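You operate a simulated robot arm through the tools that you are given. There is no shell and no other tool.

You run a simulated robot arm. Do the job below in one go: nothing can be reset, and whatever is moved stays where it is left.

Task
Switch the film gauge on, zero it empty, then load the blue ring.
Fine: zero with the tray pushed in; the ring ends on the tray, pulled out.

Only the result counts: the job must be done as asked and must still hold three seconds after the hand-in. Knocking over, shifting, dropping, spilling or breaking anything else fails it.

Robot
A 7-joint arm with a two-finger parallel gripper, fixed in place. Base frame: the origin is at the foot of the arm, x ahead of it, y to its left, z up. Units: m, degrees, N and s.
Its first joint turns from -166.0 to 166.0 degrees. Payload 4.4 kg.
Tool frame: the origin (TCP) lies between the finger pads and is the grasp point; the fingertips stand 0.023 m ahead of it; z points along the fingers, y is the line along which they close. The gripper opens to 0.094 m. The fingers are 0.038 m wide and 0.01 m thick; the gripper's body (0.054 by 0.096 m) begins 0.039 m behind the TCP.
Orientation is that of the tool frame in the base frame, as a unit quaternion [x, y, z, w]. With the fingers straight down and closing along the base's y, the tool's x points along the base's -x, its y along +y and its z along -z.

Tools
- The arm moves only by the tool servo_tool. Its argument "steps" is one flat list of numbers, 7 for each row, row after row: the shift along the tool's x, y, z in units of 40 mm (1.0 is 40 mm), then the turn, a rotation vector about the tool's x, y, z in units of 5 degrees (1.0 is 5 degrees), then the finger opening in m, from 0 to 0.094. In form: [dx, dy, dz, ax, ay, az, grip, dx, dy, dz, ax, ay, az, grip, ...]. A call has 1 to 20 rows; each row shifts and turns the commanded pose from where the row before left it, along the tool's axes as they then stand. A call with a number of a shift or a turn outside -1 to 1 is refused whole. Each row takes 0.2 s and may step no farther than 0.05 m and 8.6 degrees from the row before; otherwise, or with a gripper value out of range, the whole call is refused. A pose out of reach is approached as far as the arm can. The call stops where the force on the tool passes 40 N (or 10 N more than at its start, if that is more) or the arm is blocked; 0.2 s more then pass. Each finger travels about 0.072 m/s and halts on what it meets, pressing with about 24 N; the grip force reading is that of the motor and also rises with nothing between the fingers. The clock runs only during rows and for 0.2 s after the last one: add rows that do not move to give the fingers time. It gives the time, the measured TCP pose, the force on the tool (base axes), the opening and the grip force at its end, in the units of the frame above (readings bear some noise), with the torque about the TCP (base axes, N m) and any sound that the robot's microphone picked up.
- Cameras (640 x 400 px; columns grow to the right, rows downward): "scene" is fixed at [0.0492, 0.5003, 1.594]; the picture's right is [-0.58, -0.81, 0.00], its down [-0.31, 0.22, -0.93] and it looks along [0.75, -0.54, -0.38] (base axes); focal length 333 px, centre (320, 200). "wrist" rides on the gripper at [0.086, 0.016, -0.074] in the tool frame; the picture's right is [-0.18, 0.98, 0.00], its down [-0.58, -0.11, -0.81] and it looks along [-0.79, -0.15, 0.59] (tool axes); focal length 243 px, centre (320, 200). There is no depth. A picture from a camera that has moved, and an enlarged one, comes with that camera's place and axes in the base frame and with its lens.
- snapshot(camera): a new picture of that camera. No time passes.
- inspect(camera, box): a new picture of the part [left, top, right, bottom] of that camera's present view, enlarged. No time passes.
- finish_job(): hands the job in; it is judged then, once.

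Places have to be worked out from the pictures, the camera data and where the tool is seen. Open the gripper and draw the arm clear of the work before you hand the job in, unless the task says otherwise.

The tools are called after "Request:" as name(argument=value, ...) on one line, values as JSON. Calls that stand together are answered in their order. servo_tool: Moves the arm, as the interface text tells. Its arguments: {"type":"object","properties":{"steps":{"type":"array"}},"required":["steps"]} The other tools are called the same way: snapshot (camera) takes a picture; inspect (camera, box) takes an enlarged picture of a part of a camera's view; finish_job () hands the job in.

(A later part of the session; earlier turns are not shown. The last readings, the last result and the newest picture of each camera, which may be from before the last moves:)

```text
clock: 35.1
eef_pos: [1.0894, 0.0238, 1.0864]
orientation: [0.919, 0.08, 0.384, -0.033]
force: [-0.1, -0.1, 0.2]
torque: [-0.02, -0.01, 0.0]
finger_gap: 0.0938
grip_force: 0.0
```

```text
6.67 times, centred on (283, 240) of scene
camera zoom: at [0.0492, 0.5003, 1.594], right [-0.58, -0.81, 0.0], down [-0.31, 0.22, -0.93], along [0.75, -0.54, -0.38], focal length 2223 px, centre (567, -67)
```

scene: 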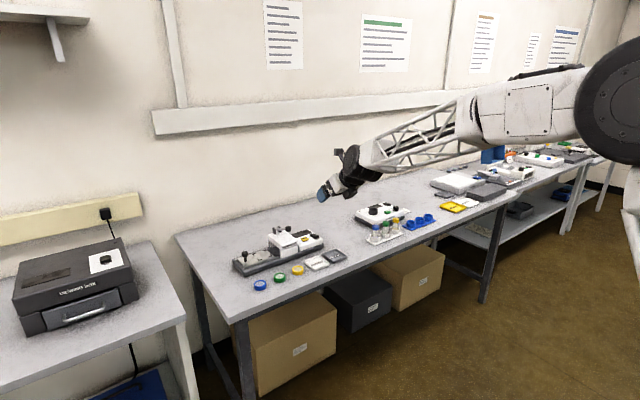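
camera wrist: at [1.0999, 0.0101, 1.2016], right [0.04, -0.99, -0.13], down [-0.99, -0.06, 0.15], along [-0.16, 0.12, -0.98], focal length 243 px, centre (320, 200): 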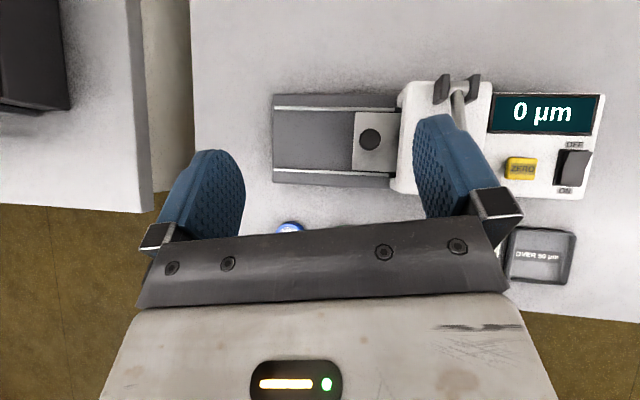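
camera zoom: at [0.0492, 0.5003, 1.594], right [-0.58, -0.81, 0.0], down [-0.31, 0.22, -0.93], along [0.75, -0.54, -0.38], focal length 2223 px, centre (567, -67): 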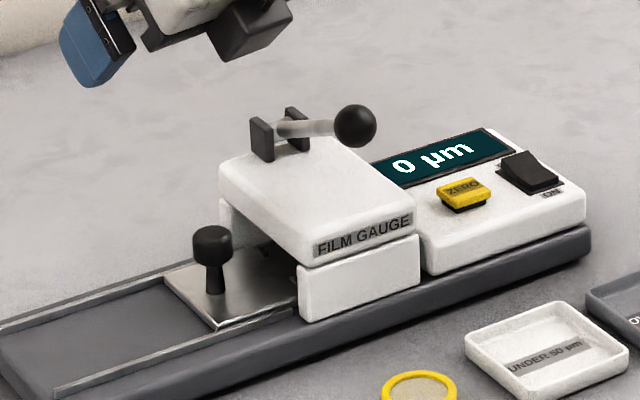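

I'll zoom the wrist view on the knob and head edge.

Request:
inspect(camera="wrist", box=[330, 80, 430, 205])

Request:
inspect(camera="scene", box=[255, 222, 303, 252])

```text
3.20 times, centred on (380, 142) of wrist
camera zoom: at [1.0999, 0.0101, 1.2016], right [0.04, -0.99, -0.13], down [-0.99, -0.06, 0.15], along [-0.16, 0.12, -0.98], focal length 776 px, centre (128, 384)
```

zoom: 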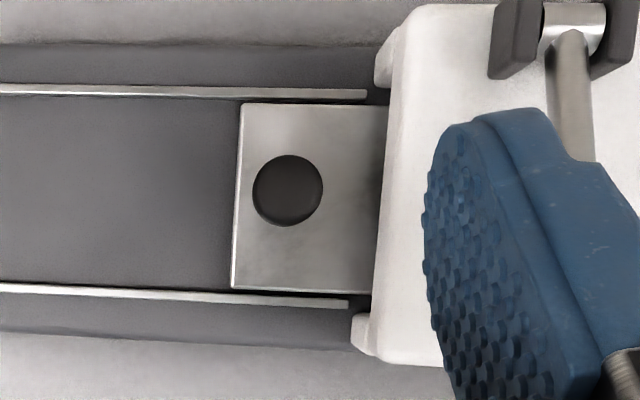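

```text
13.33 times, centred on (279, 237) of scene
camera zoom: at [0.0492, 0.5003, 1.594], right [-0.58, -0.81, 0.0], down [-0.31, 0.22, -0.93], along [0.75, -0.54, -0.38], focal length 4446 px, centre (867, -293)
```

zoom: 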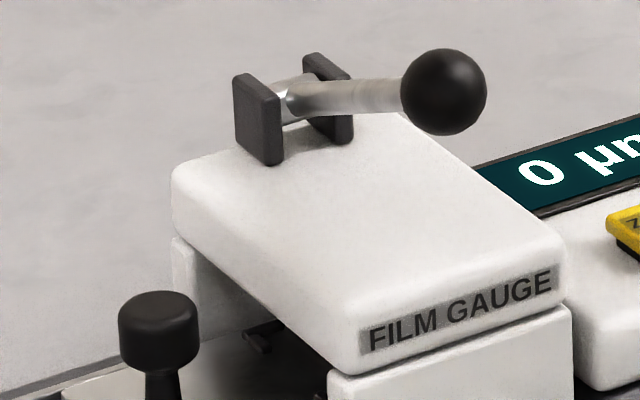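

The knob is at (1.126, −0.009) with its −y face at −0.021. The head cap edge is at about −0.037 (cap spans z .918–.945), which leaves a 16 mm gap, enough for one finger at small yaw. I'll reduce yaw to about 3.5° and come down to z≈1.0 with the gripper fully open.

Request:
servo_tool(steps=[0, 0, 0, -0.46, 0, 0.46, 0.094, 0, 0, 0, -0.46, 0, 0.46, 0.094, -0.327, 0.024, 0.687, 0, 0, 0, 0.094, -0.327, 0.024, 0.687, 0, 0, 0, 0.094, -0.327, 0.024, 0.687, 0, 0, 0, 0.094, 0, 0, 0, 0, 0, 0, 0.094])

Request:
snapshot(camera="wrist")

Request:
inspect(camera="wrist", box=[320, 60, 520, 210])

```text
clock: 36.5
eef_pos: [1.1214, 0.0226, 1.0021]
orientation: [0.922, 0.029, 0.385, -0.012]
force: [0.5, 0.3, -0.6]
torque: [0.0, 0.01, -0.02]
finger_gap: 0.094
grip_force: 0.1
```

```text
taken
camera wrist: at [1.1306, 0.0079, 1.1165], right [-0.07, -0.99, -0.13], down [-0.99, 0.05, 0.15], along [-0.15, 0.14, -0.98], focal length 243 px, centre (320, 200)
```

wrist: 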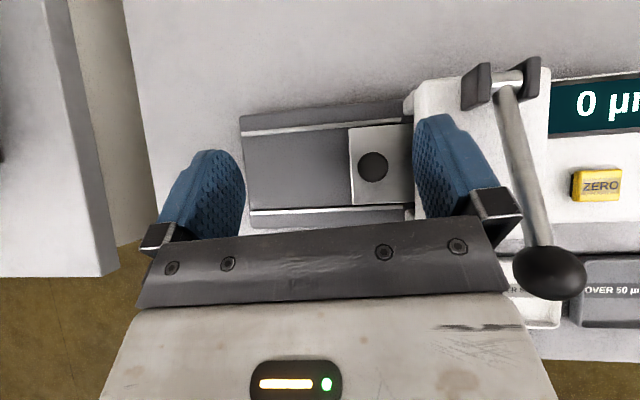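

```text
2.67 times, centred on (420, 135) of wrist
camera zoom: at [1.1306, 0.0079, 1.1165], right [-0.07, -0.99, -0.13], down [-0.99, 0.05, 0.15], along [-0.15, 0.14, -0.98], focal length 647 px, centre (53, 373)
```

zoom: 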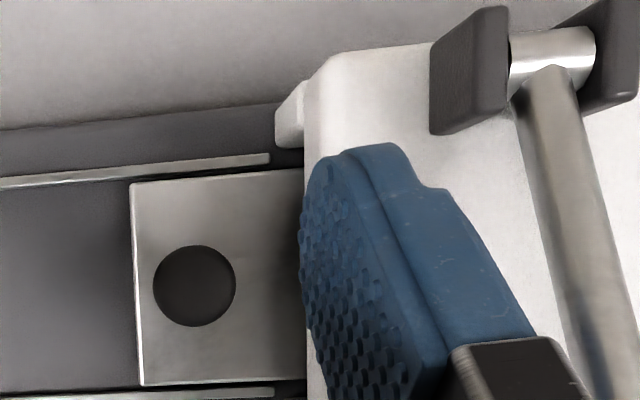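

Aligned: the finger's inner face should be at y≈−0.024, between the knob and the cap. I'll descend in small rows to z≈0.945 and check force and view.

Request:
servo_tool(steps=[-0.354, 0, 0.354, 0, 0, 0, 0.094, -0.265, 0, 0.265, 0, 0, 0, 0.094, -0.177, 0, 0.177, 0, 0, 0, 0.094, -0.177, 0, 0.177, 0, 0, 0, 0.094])

Request:
snapshot(camera="wrist")

Request:
inspect(camera="scene", box=[235, 200, 331, 260])

```text
clock: 37.5
eef_pos: [1.1192, 0.026, 0.9458]
orientation: [0.922, 0.029, 0.385, -0.011]
force: [1.0, 0.9, 0.8]
torque: [0.01, 0.01, 0.0]
finger_gap: 0.0942
grip_force: 0.0
```

```text
taken
camera wrist: at [1.1286, 0.0105, 1.0601], right [-0.07, -0.99, -0.13], down [-0.99, 0.05, 0.15], along [-0.15, 0.14, -0.98], focal length 243 px, centre (320, 200)
```

wrist: 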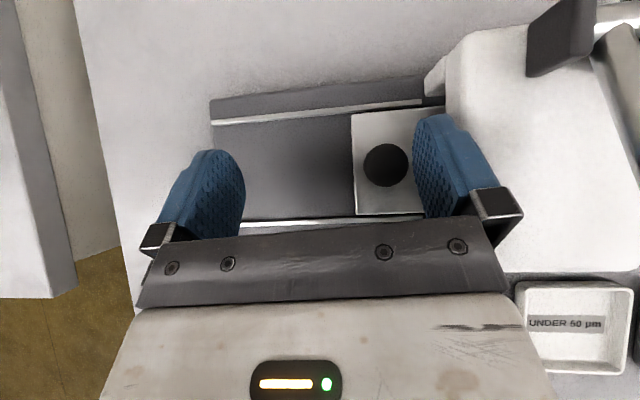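

```text
6.67 times, centred on (283, 230) of scene
camera zoom: at [0.0492, 0.5003, 1.594], right [-0.58, -0.81, 0.0], down [-0.31, 0.22, -0.93], along [0.75, -0.54, -0.38], focal length 2223 px, centre (567, 0)
```

zoom: 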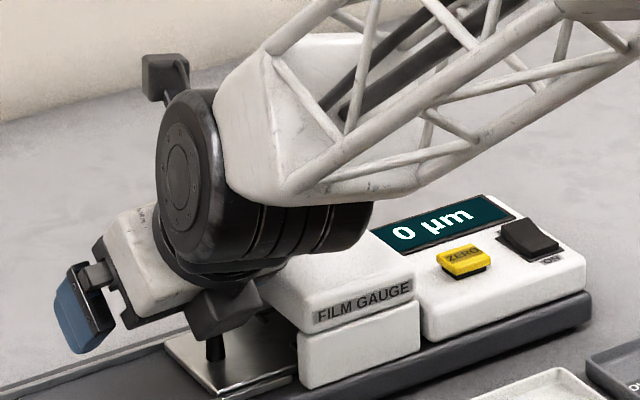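

y has drifted to +0.026, which would bring the finger onto the knob. I'll trim −3.5 mm in y, then ease down to z≈0.932.

Request:
servo_tool(steps=[-0.0038, 0.0873, -0.0038, 0, 0, 0, 0.094, 0, 0, 0, 0, 0, 0, 0.094])

Request:
inspect(camera="wrist", box=[340, 80, 500, 230])

```text
clock: 38.1
eef_pos: [1.1185, 0.022, 0.9455]
orientation: [0.922, 0.028, 0.385, -0.012]
force: [0.1, -0.5, 0.0]
torque: [0.0, 0.0, 0.02]
finger_gap: 0.094
grip_force: 0.0
```

```text
2.67 times, centred on (420, 155) of wrist
camera zoom: at [1.1283, 0.0067, 1.0595], right [-0.07, -0.99, -0.13], down [-0.99, 0.05, 0.15], along [-0.15, 0.14, -0.98], focal length 647 px, centre (53, 320)
```

zoom: 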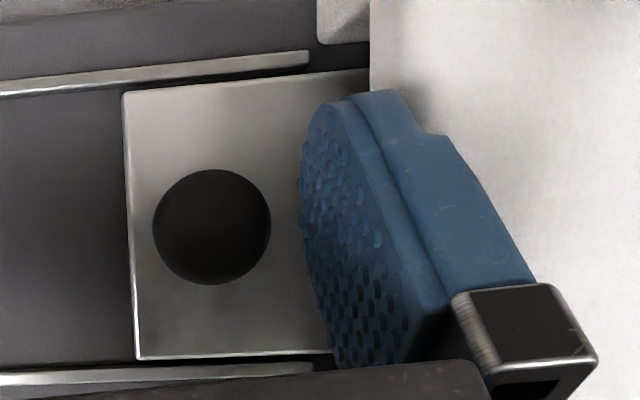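

The inner face has about 4.5 mm of clearance to the knob and the outer side is close to the cap. I'll shift +2 mm in y and ease down 10 mm in small steps, watching force.

Request:
servo_tool(steps=[0.0022, -0.05, 0.0022, 0, 0, 0, 0.094, -0.0442, 0, 0.0442, 0, 0, 0, 0.094, -0.0442, 0, 0.0442, 0, 0, 0, 0.094, -0.0442, 0, 0.0442, 0, 0, 0, 0.094, -0.0442, 0, 0.0442, 0, 0, 0, 0.094])

Request:
inspect(camera="wrist", box=[340, 80, 500, 230])

```text
clock: 39.3
eef_pos: [1.1191, 0.0244, 0.935]
orientation: [0.922, 0.029, 0.385, -0.011]
force: [0.0, 0.2, 0.1]
torque: [0.02, -0.01, 0.02]
finger_gap: 0.094
grip_force: 0.0
```

```text
2.67 times, centred on (420, 155) of wrist
camera zoom: at [1.1294, 0.0078, 1.05], right [-0.07, -0.99, -0.13], down [-0.99, 0.05, 0.15], along [-0.15, 0.14, -0.98], focal length 647 px, centre (53, 320)
```

zoom: 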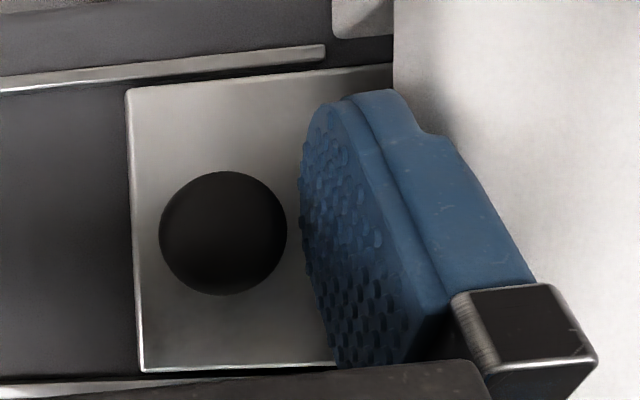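

No contact. I'll drop 4 mm more so the fingertip engages the knob head, then pull +y 20 mm, starting to yaw slightly as I leave the gap.

Request:
servo_tool(steps=[-0.0707, 0, 0.0707, 0, 0, 0, 0.094, 0.0054, -0.1248, 0.0054, 0, 0, 0, 0.094, 0.0054, -0.1248, 0.0054, 0, 0, 0, 0.094, 0.0108, -0.2495, 0.0108, 0.113, 0, -0.113, 0.094])

Request:
snapshot(camera="wrist")

```text
clock: 40.3
eef_pos: [1.12, 0.0446, 0.9327]
orientation: [0.922, 0.036, 0.385, -0.014]
force: [-0.4, 1.0, 0.6]
torque: [-0.02, 0.02, 0.01]
finger_gap: 0.0939
grip_force: 0.0
```

```text
taken
camera wrist: at [1.1292, 0.0282, 1.0452], right [-0.06, -0.99, -0.13], down [-0.99, 0.04, 0.15], along [-0.15, 0.14, -0.98], focal length 243 px, centre (320, 200)
```

wrist: 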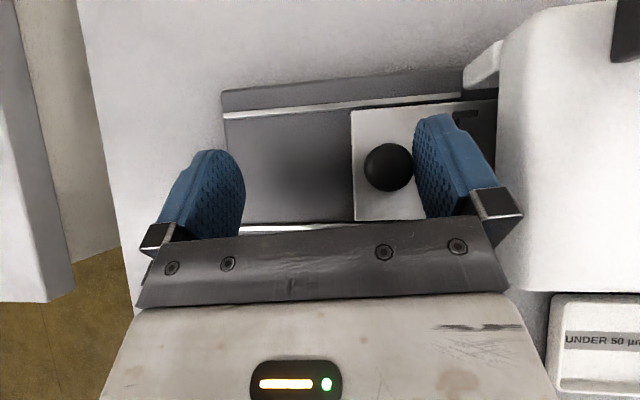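

The tray is coming out. I'll continue pulling 70 mm, increasing yaw gradually to stay clear of the joint limit.

Request:
servo_tool(steps=[0.0133, -0.2493, 0.0133, 0.113, 0, -0.113, 0.094, 0.0157, -0.249, 0.0157, 0.113, 0, -0.113, 0.094, 0.0182, -0.2487, 0.0182, 0.113, 0, -0.113, 0.094, 0.0206, -0.2483, 0.0206, 0.113, 0, -0.113, 0.094, 0.0231, -0.2479, 0.0231, 0.113, 0, -0.113, 0.094, 0.0255, -0.2474, 0.0255, 0.113, 0, -0.113, 0.094, 0.0279, -0.2469, 0.0279, 0.113, 0, -0.113, 0.094])

Request:
snapshot(camera="wrist")

```text
clock: 41.9
eef_pos: [1.1207, 0.1127, 0.9327]
orientation: [0.919, 0.08, 0.384, -0.032]
force: [0.0, 0.5, 0.7]
torque: [-0.01, 0.02, 0.01]
finger_gap: 0.094
grip_force: 0.1
```

```text
taken
camera wrist: at [1.1313, 0.0983, 1.0463], right [0.04, -0.99, -0.13], down [-0.99, -0.06, 0.15], along [-0.16, 0.12, -0.98], focal length 243 px, centre (320, 200)
```

wrist: 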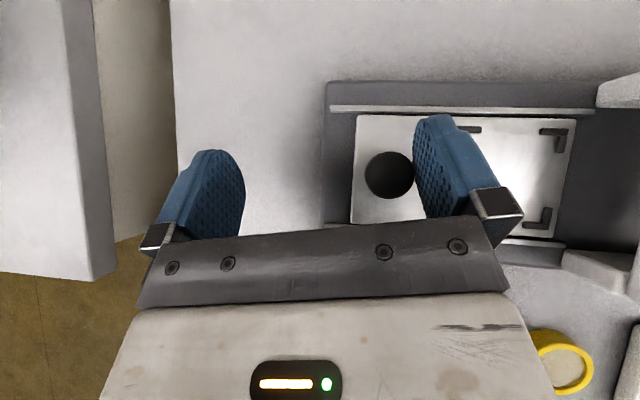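

The knob is at about y=0.079, with a few mm left. I'll continue in 3 mm steps to find the out-stop.

Request:
servo_tool(steps=[0.0092, -0.0739, 0.0092, 0, 0, 0, 0.094, 0.0092, -0.0739, 0.0092, 0, 0, 0, 0.094, 0.0092, -0.0739, 0.0092, 0, 0, 0, 0.094])

Request:
snapshot(camera="wrist")

```text
clock: 42.7
eef_pos: [1.1208, 0.1212, 0.932]
orientation: [0.92, 0.08, 0.383, -0.031]
force: [-0.6, -3.4, -0.2]
torque: [-0.07, 0.0, 0.03]
finger_gap: 0.0941
grip_force: 0.0
```

```text
taken
camera wrist: at [1.1314, 0.1076, 1.0458], right [0.04, -0.99, -0.13], down [-0.99, -0.06, 0.15], along [-0.16, 0.12, -0.98], focal length 243 px, centre (320, 200)
```

wrist: 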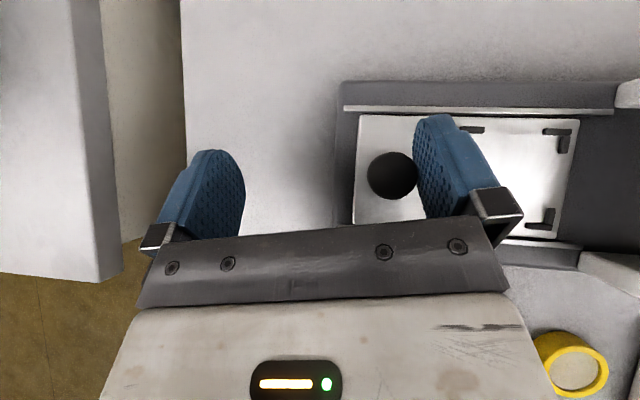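

A reaction of 3.4 N suggests the out-stop. One more 3 mm to confirm.

Request:
servo_tool(steps=[0.0092, -0.0739, 0.0092, 0, 0, 0, 0.094])

```text
clock: 43.1
eef_pos: [1.1212, 0.123, 0.931]
orientation: [0.919, 0.079, 0.384, -0.031]
force: [5.8, -31.3, -2.0]
torque: [-0.66, -0.09, 0.08]
finger_gap: 0.0942
grip_force: 0.1
```

Firm out-stop at 31 N. I'll ease back 4 mm and lift to z≈1.08.

Request:
servo_tool(steps=[-0.0123, 0.0985, -0.0123, 0, 0, 0, 0.094, 0.667, 0, -0.667, 0, 0, 0, 0.094, 0.667, 0, -0.667, 0, 0, 0, 0.094, 0.667, 0, -0.667, 0, 0, 0, 0.094, 0.667, 0, -0.667, 0, 0, 0, 0.094, 0, 0, 0, 0, 0, 0, 0.094])

Request:
snapshot(camera="wrist")

Request:
inspect(camera="scene", box=[220, 205, 348, 295])

```text
clock: 44.5
eef_pos: [1.1193, 0.121, 1.0829]
orientation: [0.92, 0.079, 0.384, -0.031]
force: [0.0, -0.2, 0.1]
torque: [0.0, -0.02, 0.04]
finger_gap: 0.094
grip_force: 0.0
```

```text
taken
camera wrist: at [1.1297, 0.107, 1.197], right [0.04, -0.99, -0.13], down [-0.99, -0.06, 0.15], along [-0.16, 0.12, -0.98], focal length 243 px, centre (320, 200)
```

wrist: 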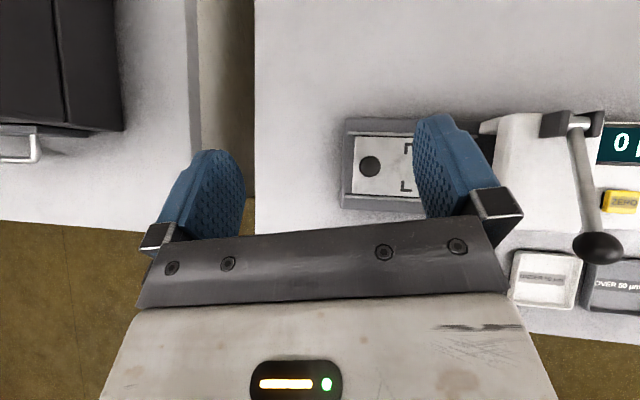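

```text
4.44 times, centred on (284, 250) of scene
camera zoom: at [0.0492, 0.5003, 1.594], right [-0.58, -0.81, 0.0], down [-0.31, 0.22, -0.93], along [0.75, -0.54, -0.38], focal length 1482 px, centre (480, -22)
```

zoom: 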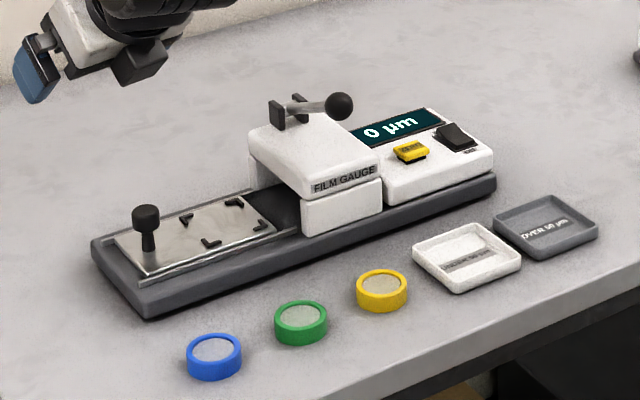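

Tray is out, display 0 µm. Now I'll move back in x to look straight down at the rings.

Request:
servo_tool(steps=[-0.661, -0.165, -0.661, 0, 0, 0, 0.094, -0.661, -0.165, -0.661, 0, 0, 0, 0.094, -0.661, -0.165, -0.661, 0, 0, 0, 0.07, -0.661, -0.165, -0.661, 0, 0, 0, 0.062, -0.661, -0.165, -0.661, 0, 0, 0, 0.062, 0, 0, 0, 0, 0, 0, 0.062])

Request:
snapshot(camera="wrist")

Request:
inspect(camera="wrist", box=[220, 60, 460, 220])

```text
clock: 45.9
eef_pos: [0.9309, 0.1204, 1.0789]
orientation: [0.919, 0.079, 0.384, -0.032]
force: [0.3, 0.3, 0.2]
torque: [0.0, 0.0, 0.01]
finger_gap: 0.0619
grip_force: 0.0
```

```text
taken
camera wrist: at [0.9412, 0.106, 1.1941], right [0.04, -0.99, -0.13], down [-0.99, -0.06, 0.15], along [-0.16, 0.12, -0.98], focal length 243 px, centre (320, 200)
```

wrist: 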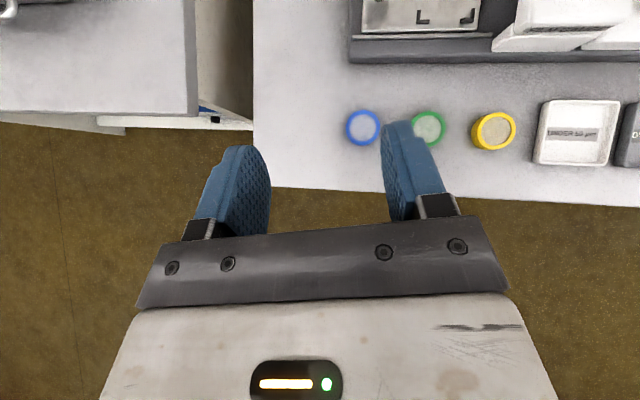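

```text
2.50 times, centred on (340, 140) of wrist
camera zoom: at [0.9412, 0.106, 1.1941], right [0.04, -0.99, -0.13], down [-0.99, -0.06, 0.15], along [-0.16, 0.12, -0.98], focal length 606 px, centre (270, 350)
```

zoom: 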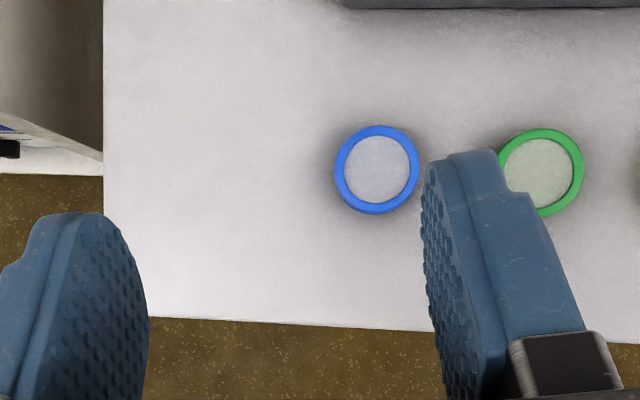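

The blue ring centre is at (0.985, 0.096), diameter about 45 mm, top at roughly z≈0.857. The green ring is 8 cm away, so fingers at 62 mm fit. I'll move to above the blue ring at z≈0.96.

Request:
servo_tool(steps=[-0.3256, 0.2094, 0.7256, 0, 0, 0, 0.062, -0.3256, 0.2094, 0.7256, 0, 0, 0, 0.062, -0.3256, 0.2094, 0.7256, 0, 0, 0, 0.062, -0.3256, 0.2094, 0.7256, 0, 0, 0, 0.062])

Request:
inspect(camera="wrist", box=[200, 100, 440, 260])

Request:
inspect(camera="scene", box=[220, 215, 348, 305])

```text
clock: 46.9
eef_pos: [0.9839, 0.0944, 0.9626]
orientation: [0.919, 0.081, 0.384, -0.032]
force: [0.2, -0.1, 0.3]
torque: [0.02, 0.02, 0.0]
finger_gap: 0.0619
grip_force: 0.0
```

```text
2.50 times, centred on (320, 180) of wrist
camera zoom: at [0.9935, 0.0808, 1.0773], right [0.04, -0.99, -0.13], down [-0.99, -0.06, 0.15], along [-0.16, 0.12, -0.98], focal length 606 px, centre (320, 250)
```

zoom: 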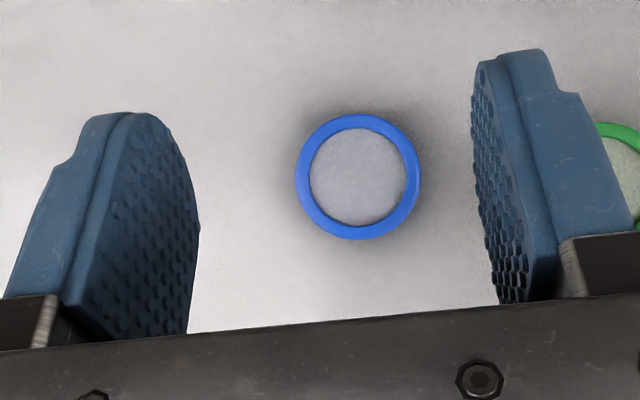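

```text
4.44 times, centred on (284, 260) of scene
camera zoom: at [0.0492, 0.5003, 1.594], right [-0.58, -0.81, 0.0], down [-0.31, 0.22, -0.93], along [0.75, -0.54, -0.38], focal length 1482 px, centre (480, -67)
```

zoom: 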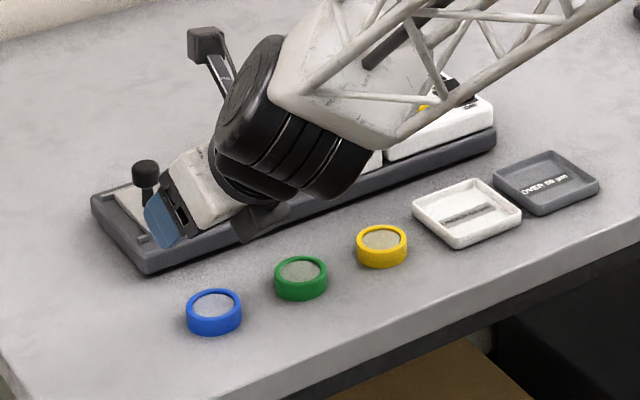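

Ring centre refines to (0.984, 0.096). I'll descend to about 0.895, then 3 mm steps while watching for contact with the bench.

Request:
servo_tool(steps=[-0.623, -0.02, 0.571, 0, 0, 0, 0.062, -0.623, -0.02, 0.571, 0, 0, 0, 0.062, -0.053, 0, 0.053, 0, 0, 0, 0.062, -0.053, 0, 0.053, 0, 0, 0, 0.062, -0.053, 0, 0.053, 0, 0, 0, 0.062])

Request:
snapshot(camera="wrist")

Request:
inspect(camera="scene", box=[220, 230, 316, 290])

```text
clock: 48.1
eef_pos: [0.9773, 0.0972, 0.8856]
orientation: [0.919, 0.08, 0.384, -0.032]
force: [-0.5, 0.8, 0.1]
torque: [-0.02, -0.04, -0.01]
finger_gap: 0.062
grip_force: 0.2
```

```text
taken
camera wrist: at [0.9888, 0.0831, 1.0009], right [0.04, -0.99, -0.13], down [-0.99, -0.06, 0.15], along [-0.16, 0.12, -0.98], focal length 243 px, centre (320, 200)
```

wrist: 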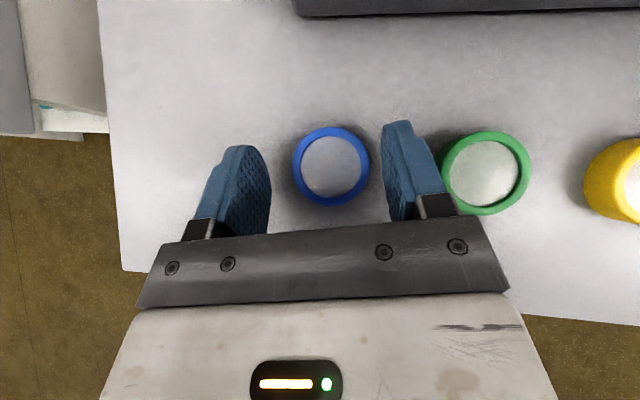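

```text
6.67 times, centred on (268, 260) of scene
camera zoom: at [0.0492, 0.5003, 1.594], right [-0.58, -0.81, 0.0], down [-0.31, 0.22, -0.93], along [0.75, -0.54, -0.38], focal length 2223 px, centre (667, -200)
```

zoom: 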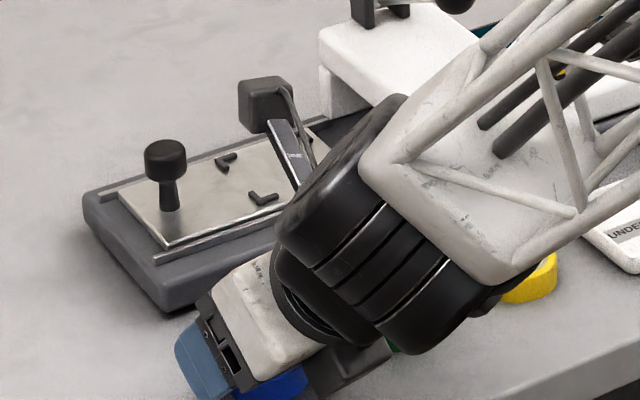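

The ring is centred between the fingers. I'll trim (+4 mm x, −1.5 mm y) and step down 2 mm at a time until a light bench contact.

Request:
servo_tool(steps=[0.065, 0.054, 0.065, 0, 0, 0, 0.062, -0.0354, 0, 0.0354, 0, 0, 0, 0.062, -0.0354, 0, 0.0354, 0, 0, 0, 0.062, -0.0354, 0, 0.0354, 0, 0, 0, 0.062])

```text
clock: 49.1
eef_pos: [0.9824, 0.0958, 0.8793]
orientation: [0.919, 0.08, 0.385, -0.032]
force: [0.1, -0.1, 0.1]
torque: [-0.05, 0.0, 0.0]
finger_gap: 0.062
grip_force: 0.1
```

No contact at 0.879. Continuing down in 2 mm steps.

Request:
servo_tool(steps=[-0.0354, 0, 0.0354, 0, 0, 0, 0.062, -0.0354, 0, 0.0354, 0, 0, 0, 0.062])

Request:
inspect(camera="wrist", box=[200, 90, 440, 250])

```text
clock: 49.8
eef_pos: [0.9828, 0.096, 0.8801]
orientation: [0.919, 0.08, 0.385, -0.032]
force: [-0.3, 1.0, 3.0]
torque: [0.13, 0.04, -0.01]
finger_gap: 0.0621
grip_force: 0.4
stopped in row 2: the force on the tool passed its limit at 42 N (the readings are from after the stop); the commanded pose is now the measured one
```

```text
2.50 times, centred on (320, 170) of wrist
camera zoom: at [0.9934, 0.0814, 0.9941], right [0.04, -0.99, -0.13], down [-0.99, -0.06, 0.15], along [-0.16, 0.12, -0.98], focal length 606 px, centre (320, 275)
```

zoom: 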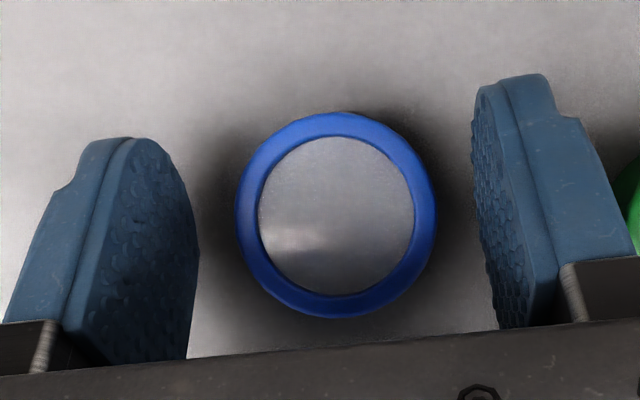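

Contact with the bench occurred at TCP z≈0.879, so the bench is z≈0.849. I'll raise 2 mm, trim 1 mm in y, then close on the ring.

Request:
servo_tool(steps=[0.0354, 0.025, -0.0354, 0, 0, 0, 0.062, 0, 0, 0, 0, 0, 0, 0.05, 0, 0, 0, 0, 0, 0, 0.03, 0, 0, 0, 0, 0, 0, 0.03, 0, 0, 0, 0, 0, 0, 0.03])

Request:
inspect(camera="wrist", box=[200, 90, 440, 250])

```text
clock: 51.0
eef_pos: [0.9829, 0.0958, 0.8815]
orientation: [0.919, 0.081, 0.384, -0.032]
force: [0.8, 0.0, -0.5]
torque: [-0.02, 0.04, -0.04]
finger_gap: 0.042
grip_force: 24.6
```

```text
2.50 times, centred on (320, 170) of wrist
camera zoom: at [0.9928, 0.0806, 0.9956], right [0.04, -0.99, -0.13], down [-0.99, -0.06, 0.15], along [-0.16, 0.12, -0.98], focal length 606 px, centre (320, 275)
```

zoom: 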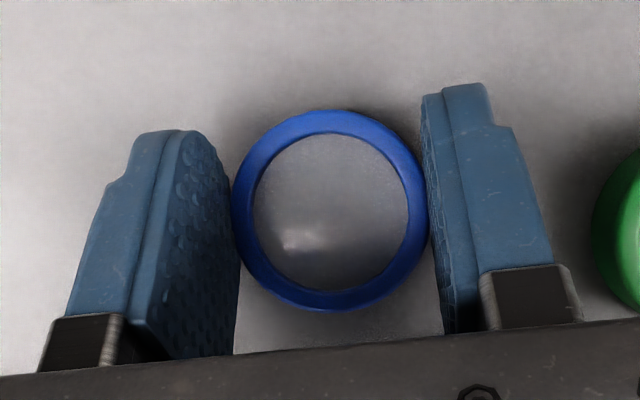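

Gripped at 42 mm with 24 N. I'll lift 35 mm and verify the ring comes along level.

Request:
servo_tool(steps=[0.177, 0, -0.177, 0, 0, 0, 0.03, 0.442, 0, -0.442, 0, 0, 0, 0.03, 0, 0, 0, 0, 0, 0, 0.03])

Request:
inspect(camera="wrist", box=[200, 90, 440, 250])

Request:
inspect(camera="scene", box=[220, 230, 316, 290])

```text
clock: 51.8
eef_pos: [0.9818, 0.0936, 0.9161]
orientation: [0.919, 0.08, 0.384, -0.032]
force: [0.1, 0.0, -0.5]
torque: [-0.01, -0.02, -0.02]
finger_gap: 0.0422
grip_force: 23.9
```

```text
2.50 times, centred on (320, 170) of wrist
camera zoom: at [0.9923, 0.08, 1.0304], right [0.04, -0.99, -0.13], down [-0.99, -0.06, 0.15], along [-0.16, 0.12, -0.98], focal length 606 px, centre (320, 275)
```

zoom: 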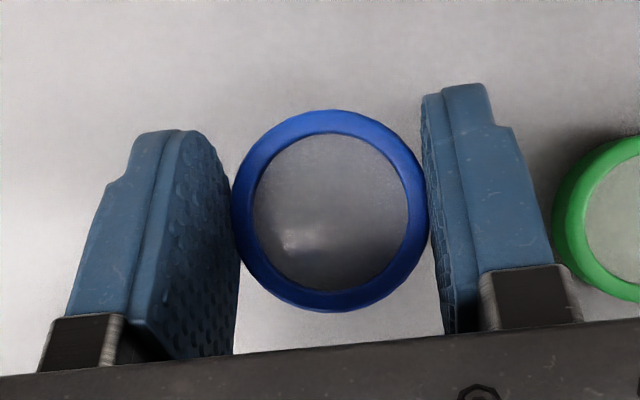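

```text
6.67 times, centred on (268, 260) of scene
camera zoom: at [0.0492, 0.5003, 1.594], right [-0.58, -0.81, 0.0], down [-0.31, 0.22, -0.93], along [0.75, -0.54, -0.38], focal length 2223 px, centre (667, -200)
```

zoom: 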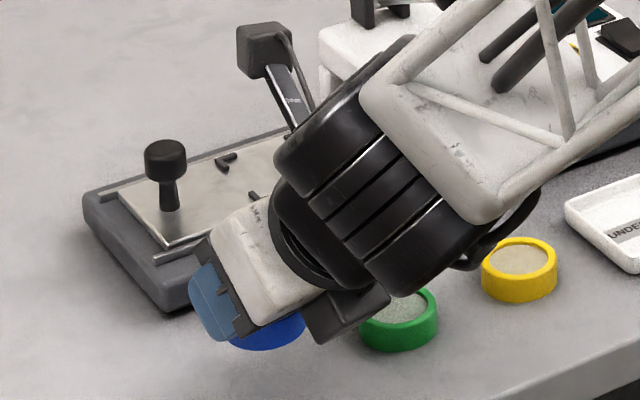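

Ring held level. I'll lift to z≈1.03 and move over near the tray to measure the bracket position precisely.

Request:
servo_tool(steps=[0.672, 0, -0.672, 0, 0, 0, 0.03, 0.672, 0, -0.672, 0, 0, 0, 0.03, 0.672, 0, -0.672, 0, 0, 0, 0.03, 0.446, 0.644, 0.446, 0, 0, 0, 0.03, 0.446, 0.644, 0.446, 0, 0, 0, 0.03, 0.446, 0.644, 0.446, 0, 0, 0, 0.03, 0, 0, 0, 0, 0, 0, 0.03])

Request:
snapshot(camera="wrist")

Request:
inspect(camera="wrist", box=[240, 20, 480, 180])

Request:
inspect(camera="scene", box=[230, 200, 326, 260])

```text
clock: 53.4
eef_pos: [1.0685, 0.0315, 1.0301]
orientation: [0.919, 0.08, 0.384, -0.033]
force: [-0.4, 0.5, 0.8]
torque: [-0.02, -0.01, 0.03]
finger_gap: 0.042
grip_force: 24.1
```

```text
taken
camera wrist: at [1.0799, 0.0171, 1.1447], right [0.04, -0.99, -0.13], down [-0.99, -0.06, 0.15], along [-0.16, 0.12, -0.98], focal length 243 px, centre (320, 200)
```

wrist: 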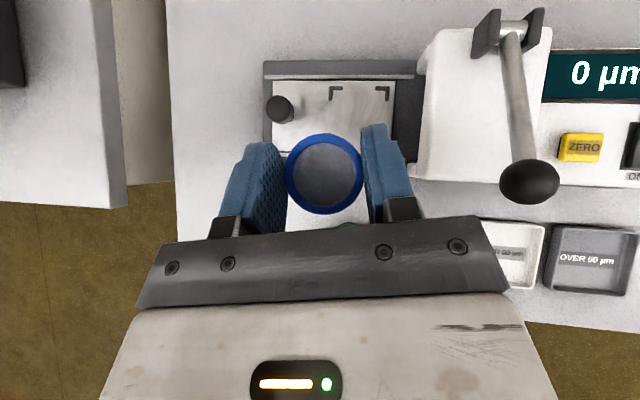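

```text
2.50 times, centred on (360, 100) of wrist
camera zoom: at [1.0799, 0.0171, 1.1447], right [0.04, -0.99, -0.13], down [-0.99, -0.06, 0.15], along [-0.16, 0.12, -0.98], focal length 606 px, centre (220, 450)
```

zoom: 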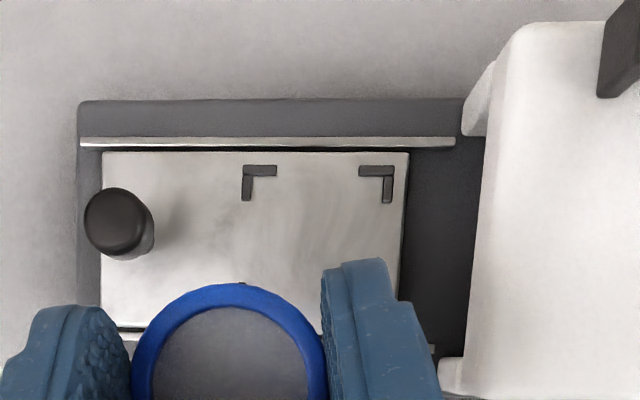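

```text
6.67 times, centred on (278, 230) of scene
camera zoom: at [0.0492, 0.5003, 1.594], right [-0.58, -0.81, 0.0], down [-0.31, 0.22, -0.93], along [0.75, -0.54, -0.38], focal length 2223 px, centre (600, 0)
```

zoom: 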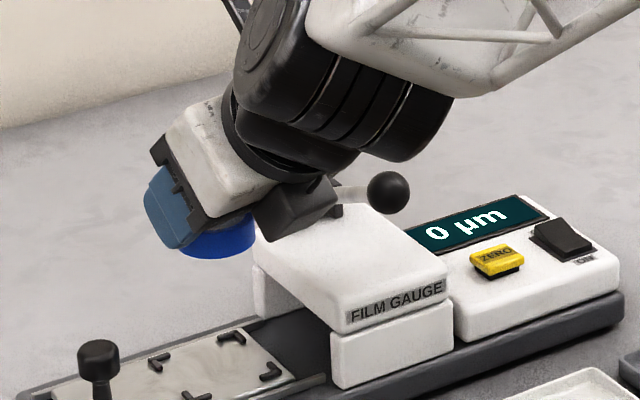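

Bracket centre comes out at (1.126, 0.015) with inner width ≈55 mm against the 43 mm ring. The cap face is at y≈−0.0405. With yaw ≈3° and the ring at y≈0.018, the gripper body clears the cap by about 7 mm, so I'll set that up while still high.

Request:
servo_tool(steps=[0.505, 0.482, 0.505, 0, 0, 0, 0.03, 0, 0, 0, -0.495, 0, 0.495, 0.03, 0, 0, 0, -0.495, 0, 0.495, 0.03, 0, 0, 0, 0, 0, 0, 0.03])

Request:
snapshot(camera="wrist")

```text
clock: 54.4
eef_pos: [1.1013, 0.0171, 1.031]
orientation: [0.922, 0.024, 0.387, -0.01]
force: [0.7, -0.2, 0.9]
torque: [-0.03, -0.02, -0.04]
finger_gap: 0.042
grip_force: 24.3
```

```text
taken
camera wrist: at [1.1093, 0.0011, 1.1453], right [-0.08, -0.99, -0.13], down [-0.99, 0.06, 0.15], along [-0.14, 0.14, -0.98], focal length 243 px, centre (320, 200)
```

wrist: 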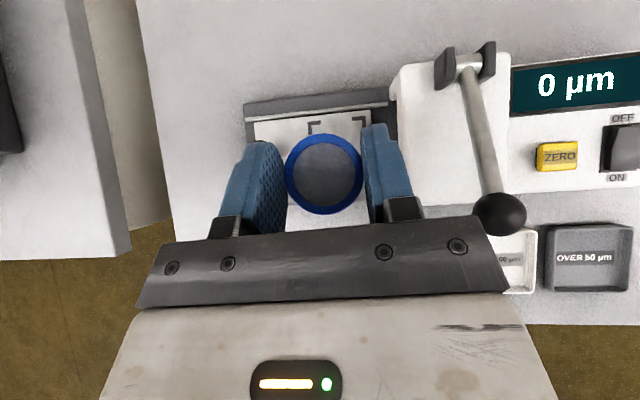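

Yaw ≈3° is accepted. I'll descend to z≈0.945 over the bracket centre.

Request:
servo_tool(steps=[-0.379, 0, 0.634, 0, 0, 0, 0.03, -0.379, 0, 0.634, 0, 0, 0, 0.03, -0.379, 0, 0.634, 0, 0, 0, 0.03, 0, 0, 0, 0, 0, 0, 0.03])

Request:
snapshot(camera="wrist")

Request:
inspect(camera="scene", box=[230, 200, 326, 260])

```text
clock: 55.4
eef_pos: [1.1252, 0.0182, 0.9468]
orientation: [0.922, 0.024, 0.387, -0.009]
force: [0.1, 0.5, -0.2]
torque: [-0.01, 0.0, -0.01]
finger_gap: 0.0418
grip_force: 23.8
```

```text
taken
camera wrist: at [1.1325, 0.0033, 1.0603], right [-0.08, -0.99, -0.13], down [-0.99, 0.06, 0.15], along [-0.14, 0.14, -0.98], focal length 243 px, centre (320, 200)
```

wrist: 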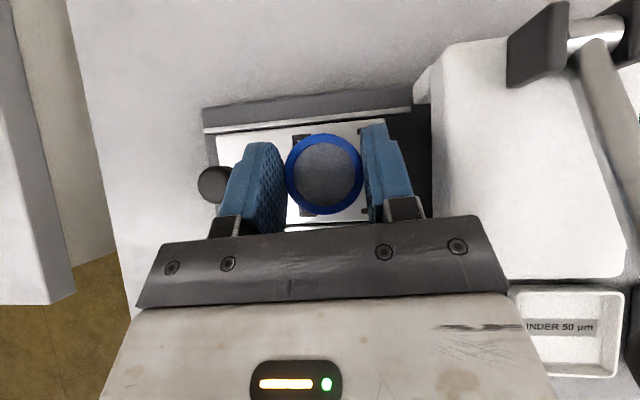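

```text
6.67 times, centred on (278, 230) of scene
camera zoom: at [0.0492, 0.5003, 1.594], right [-0.58, -0.81, 0.0], down [-0.31, 0.22, -0.93], along [0.75, -0.54, -0.38], focal length 2223 px, centre (600, 0)
```

zoom: 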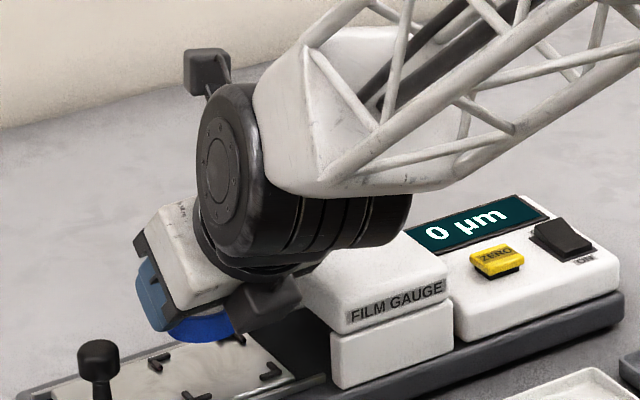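

I'll check the ring position relative to the brackets in close-up before lowering.

Request:
inspect(camera="wrist", box=[200, 90, 440, 250])

Request:
inspect(camera="scene", box=[240, 225, 288, 260])

```text
2.50 times, centred on (320, 170) of wrist
camera zoom: at [1.1325, 0.0033, 1.0603], right [-0.08, -0.99, -0.13], down [-0.99, 0.06, 0.15], along [-0.14, 0.14, -0.98], focal length 606 px, centre (320, 275)
```

zoom: 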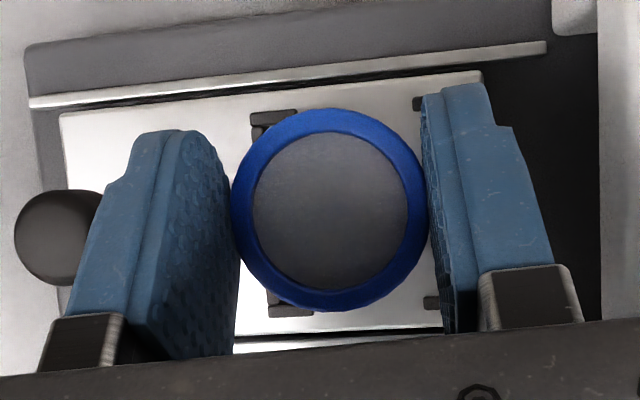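

```text
11.43 times, centred on (264, 242) of scene
camera zoom: at [0.0492, 0.5003, 1.594], right [-0.58, -0.81, 0.0], down [-0.31, 0.22, -0.93], along [0.75, -0.54, -0.38], focal length 3811 px, centre (960, -286)
```

zoom: 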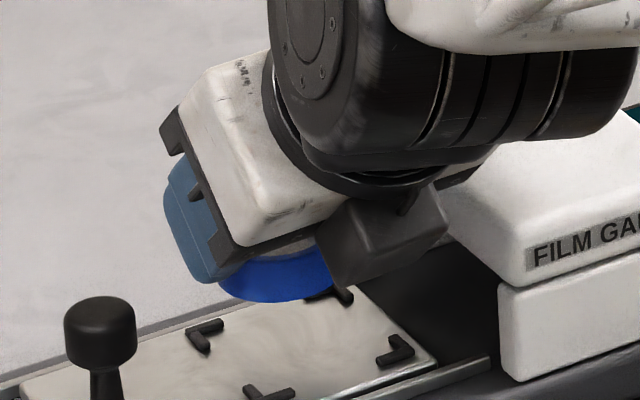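

The ring is within about 2 mm of the bracket centre. I'll lower 30 mm with a small trim, then check.

Request:
servo_tool(steps=[-0.389, 0.022, 0.318, 0, 0, 0, 0.03, -0.177, 0, 0.177, 0, 0, 0, 0.03, 0, 0, 0, 0, 0, 0, 0.03])

Request:
inspect(camera="wrist", box=[200, 90, 440, 250])

Request:
inspect(camera="scene", box=[240, 225, 288, 260])

```text
clock: 56.2
eef_pos: [1.1197, 0.0192, 0.9152]
orientation: [0.922, 0.024, 0.386, -0.01]
force: [-0.3, -0.1, -0.4]
torque: [0.03, 0.01, -0.02]
finger_gap: 0.042
grip_force: 23.8
```

```text
2.50 times, centred on (320, 170) of wrist
camera zoom: at [1.1294, 0.0022, 1.0293], right [-0.08, -0.99, -0.13], down [-0.99, 0.06, 0.15], along [-0.14, 0.14, -0.98], focal length 606 px, centre (320, 275)
```

zoom: 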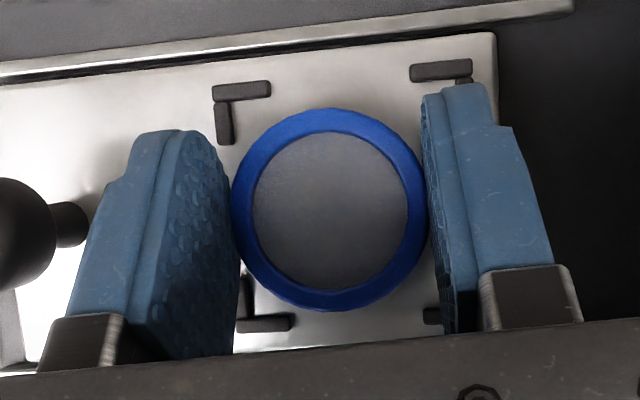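

```text
11.43 times, centred on (264, 242) of scene
camera zoom: at [0.0492, 0.5003, 1.594], right [-0.58, -0.81, 0.0], down [-0.31, 0.22, -0.93], along [0.75, -0.54, -0.38], focal length 3811 px, centre (960, -286)
```

zoom: 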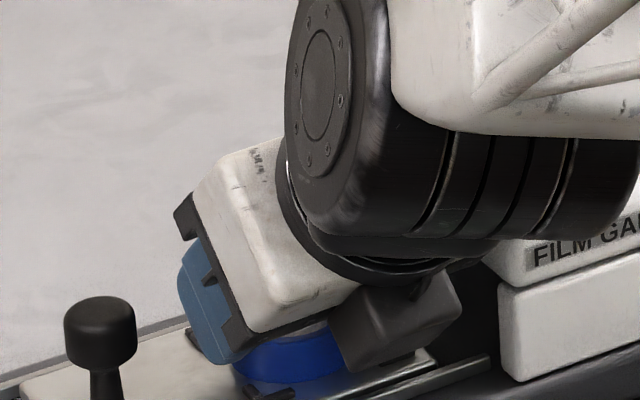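

The ring is about 3.5 mm +y and 1.5 mm −x of bracket centre, within slack. I'll trim 2 mm each way and ease down in 1–2 mm steps.

Request:
servo_tool(steps=[-0.02, 0.0525, 0.086, 0, 0, 0, 0.03, -0.0354, 0, 0.0354, 0, 0, 0, 0.03, -0.0177, 0, 0.0177, 0, 0, 0, 0.03, -0.0177, 0, 0.0177, 0, 0, 0, 0.03])

```text
clock: 57.2
eef_pos: [1.125, 0.0148, 0.9135]
orientation: [0.921, 0.024, 0.389, -0.009]
force: [-0.3, -0.3, 3.4]
torque: [0.07, 0.04, -0.02]
finger_gap: 0.042
grip_force: 23.9
stopped in row 4: the force on the tool passed its limit at 43 N (the readings are from after the stop); the commanded pose is now the measured one
```

Contact occurred with the command at about z≈0.908. I'll look to see whether the ring sits flat inside the brackets.

Request:
inspect(camera="wrist", box=[200, 90, 440, 250])

Request:
inspect(camera="scene", box=[240, 230, 288, 260])

```text
2.50 times, centred on (320, 170) of wrist
camera zoom: at [1.1324, 0.0003, 1.0282], right [-0.08, -0.99, -0.13], down [-0.99, 0.06, 0.15], along [-0.14, 0.14, -0.98], focal length 606 px, centre (320, 275)
```

zoom: 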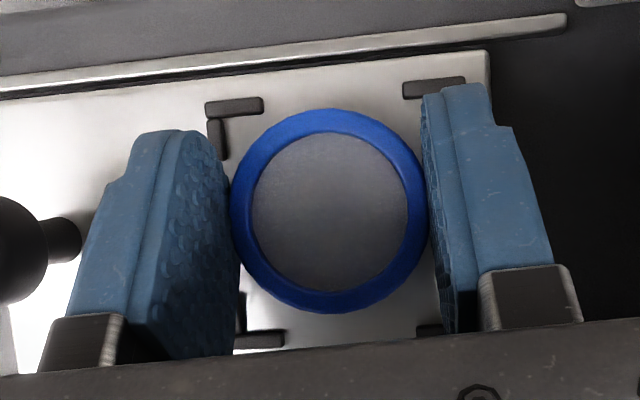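

```text
13.33 times, centred on (264, 245) of scene
camera zoom: at [0.0492, 0.5003, 1.594], right [-0.58, -0.81, 0.0], down [-0.31, 0.22, -0.93], along [0.75, -0.54, -0.38], focal length 4446 px, centre (1067, -400)
```

zoom: 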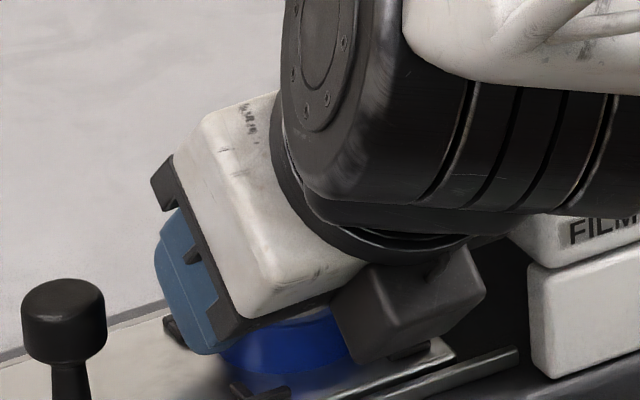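

The ring lies inside the four brackets (about 2–3 mm off centre, slack ~6 mm). I'll lower 1 mm at a time to confirm seated contact.

Request:
servo_tool(steps=[-0.0177, 0, 0.0177, 0, 0, 0, 0.03, 0, 0, 0, 0, 0, 0, 0.03])

```text
clock: 57.8
eef_pos: [1.124, 0.0154, 0.914]
orientation: [0.921, 0.024, 0.388, -0.009]
force: [0.1, -0.2, 12.4]
torque: [0.08, 0.0, 0.02]
finger_gap: 0.0418
grip_force: 24.4
```

12 N straight under the TCP with negligible offset torque means the ring is seated on the tray. I'll relieve 1 mm and open the fingers to 56 mm.

Request:
servo_tool(steps=[0.0177, 0, -0.0177, 0, 0, 0, 0.03, 0, 0, 0, 0, 0, 0, 0.045, 0, 0, 0, 0, 0, 0, 0.056, 0, 0, 0, 0, 0, 0, 0.056])

Request:
inspect(camera="wrist", box=[200, 90, 440, 250])

```text
clock: 58.8
eef_pos: [1.1242, 0.0157, 0.9143]
orientation: [0.921, 0.025, 0.388, -0.01]
force: [0.6, -5.2, 11.0]
torque: [0.17, -0.03, -0.01]
finger_gap: 0.054
grip_force: 0.0
```

```text
2.50 times, centred on (320, 170) of wrist
camera zoom: at [1.1326, -0.0001, 1.0281], right [-0.08, -0.99, -0.13], down [-0.99, 0.06, 0.15], along [-0.14, 0.14, -0.98], focal length 606 px, centre (320, 275)
```

zoom: 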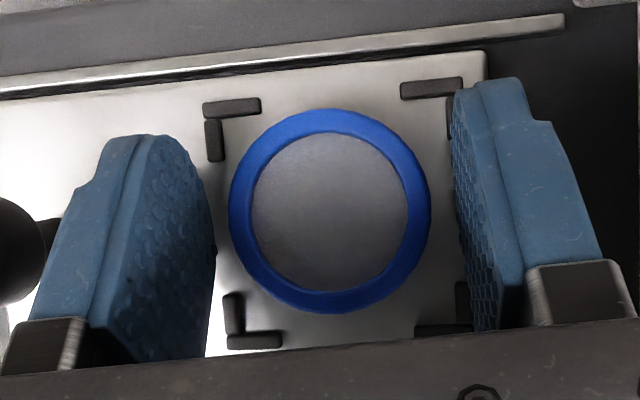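

The gripper is open and the ring is released, sitting inside the brackets. The residual force is a fingertip touching the tray. I'll lift straight up, gently at first.

Request:
servo_tool(steps=[0.0354, 0, -0.0354, 0, 0, 0, 0.056, 0.0884, 0, -0.0884, 0, 0, 0, 0.056, 0.265, 0, -0.265, 0, 0, 0, 0.056, 0.53, 0, -0.53, 0, 0, 0, 0.056, 0.667, 0, -0.667, 0, 0, 0, 0.056, 0.667, 0, -0.667, 0, 0, 0, 0.056])

Request:
snapshot(camera="wrist")

Request:
inspect(camera="scene", box=[230, 205, 326, 270])

```text
clock: 60.2
eef_pos: [1.1217, 0.0155, 1.0379]
orientation: [0.922, 0.024, 0.387, -0.009]
force: [0.5, -0.5, 0.2]
torque: [0.0, 0.01, 0.02]
finger_gap: 0.0559
grip_force: 0.1
```

```text
taken
camera wrist: at [1.1296, -0.0002, 1.1535], right [-0.08, -0.99, -0.13], down [-0.99, 0.06, 0.15], along [-0.14, 0.14, -0.98], focal length 243 px, centre (320, 200)
```

wrist: 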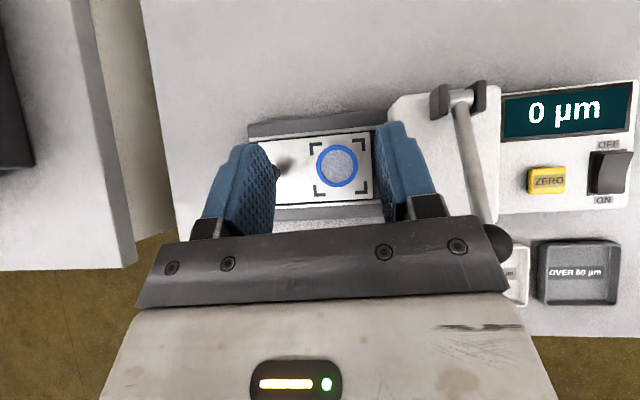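

```text
6.15 times, centred on (278, 238) of scene
camera zoom: at [0.0492, 0.5003, 1.594], right [-0.58, -0.81, 0.0], down [-0.31, 0.22, -0.93], along [0.75, -0.54, -0.38], focal length 2052 px, centre (578, -31)
```

zoom: 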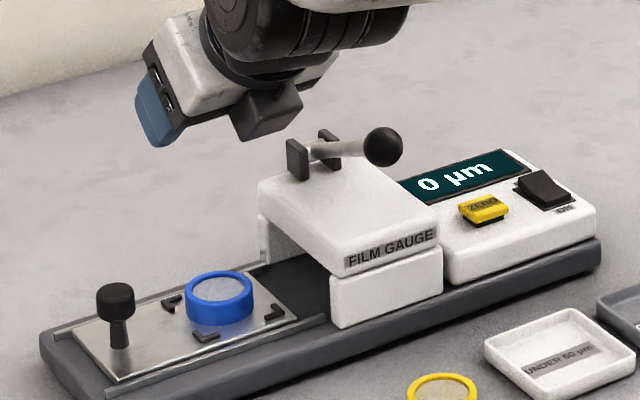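

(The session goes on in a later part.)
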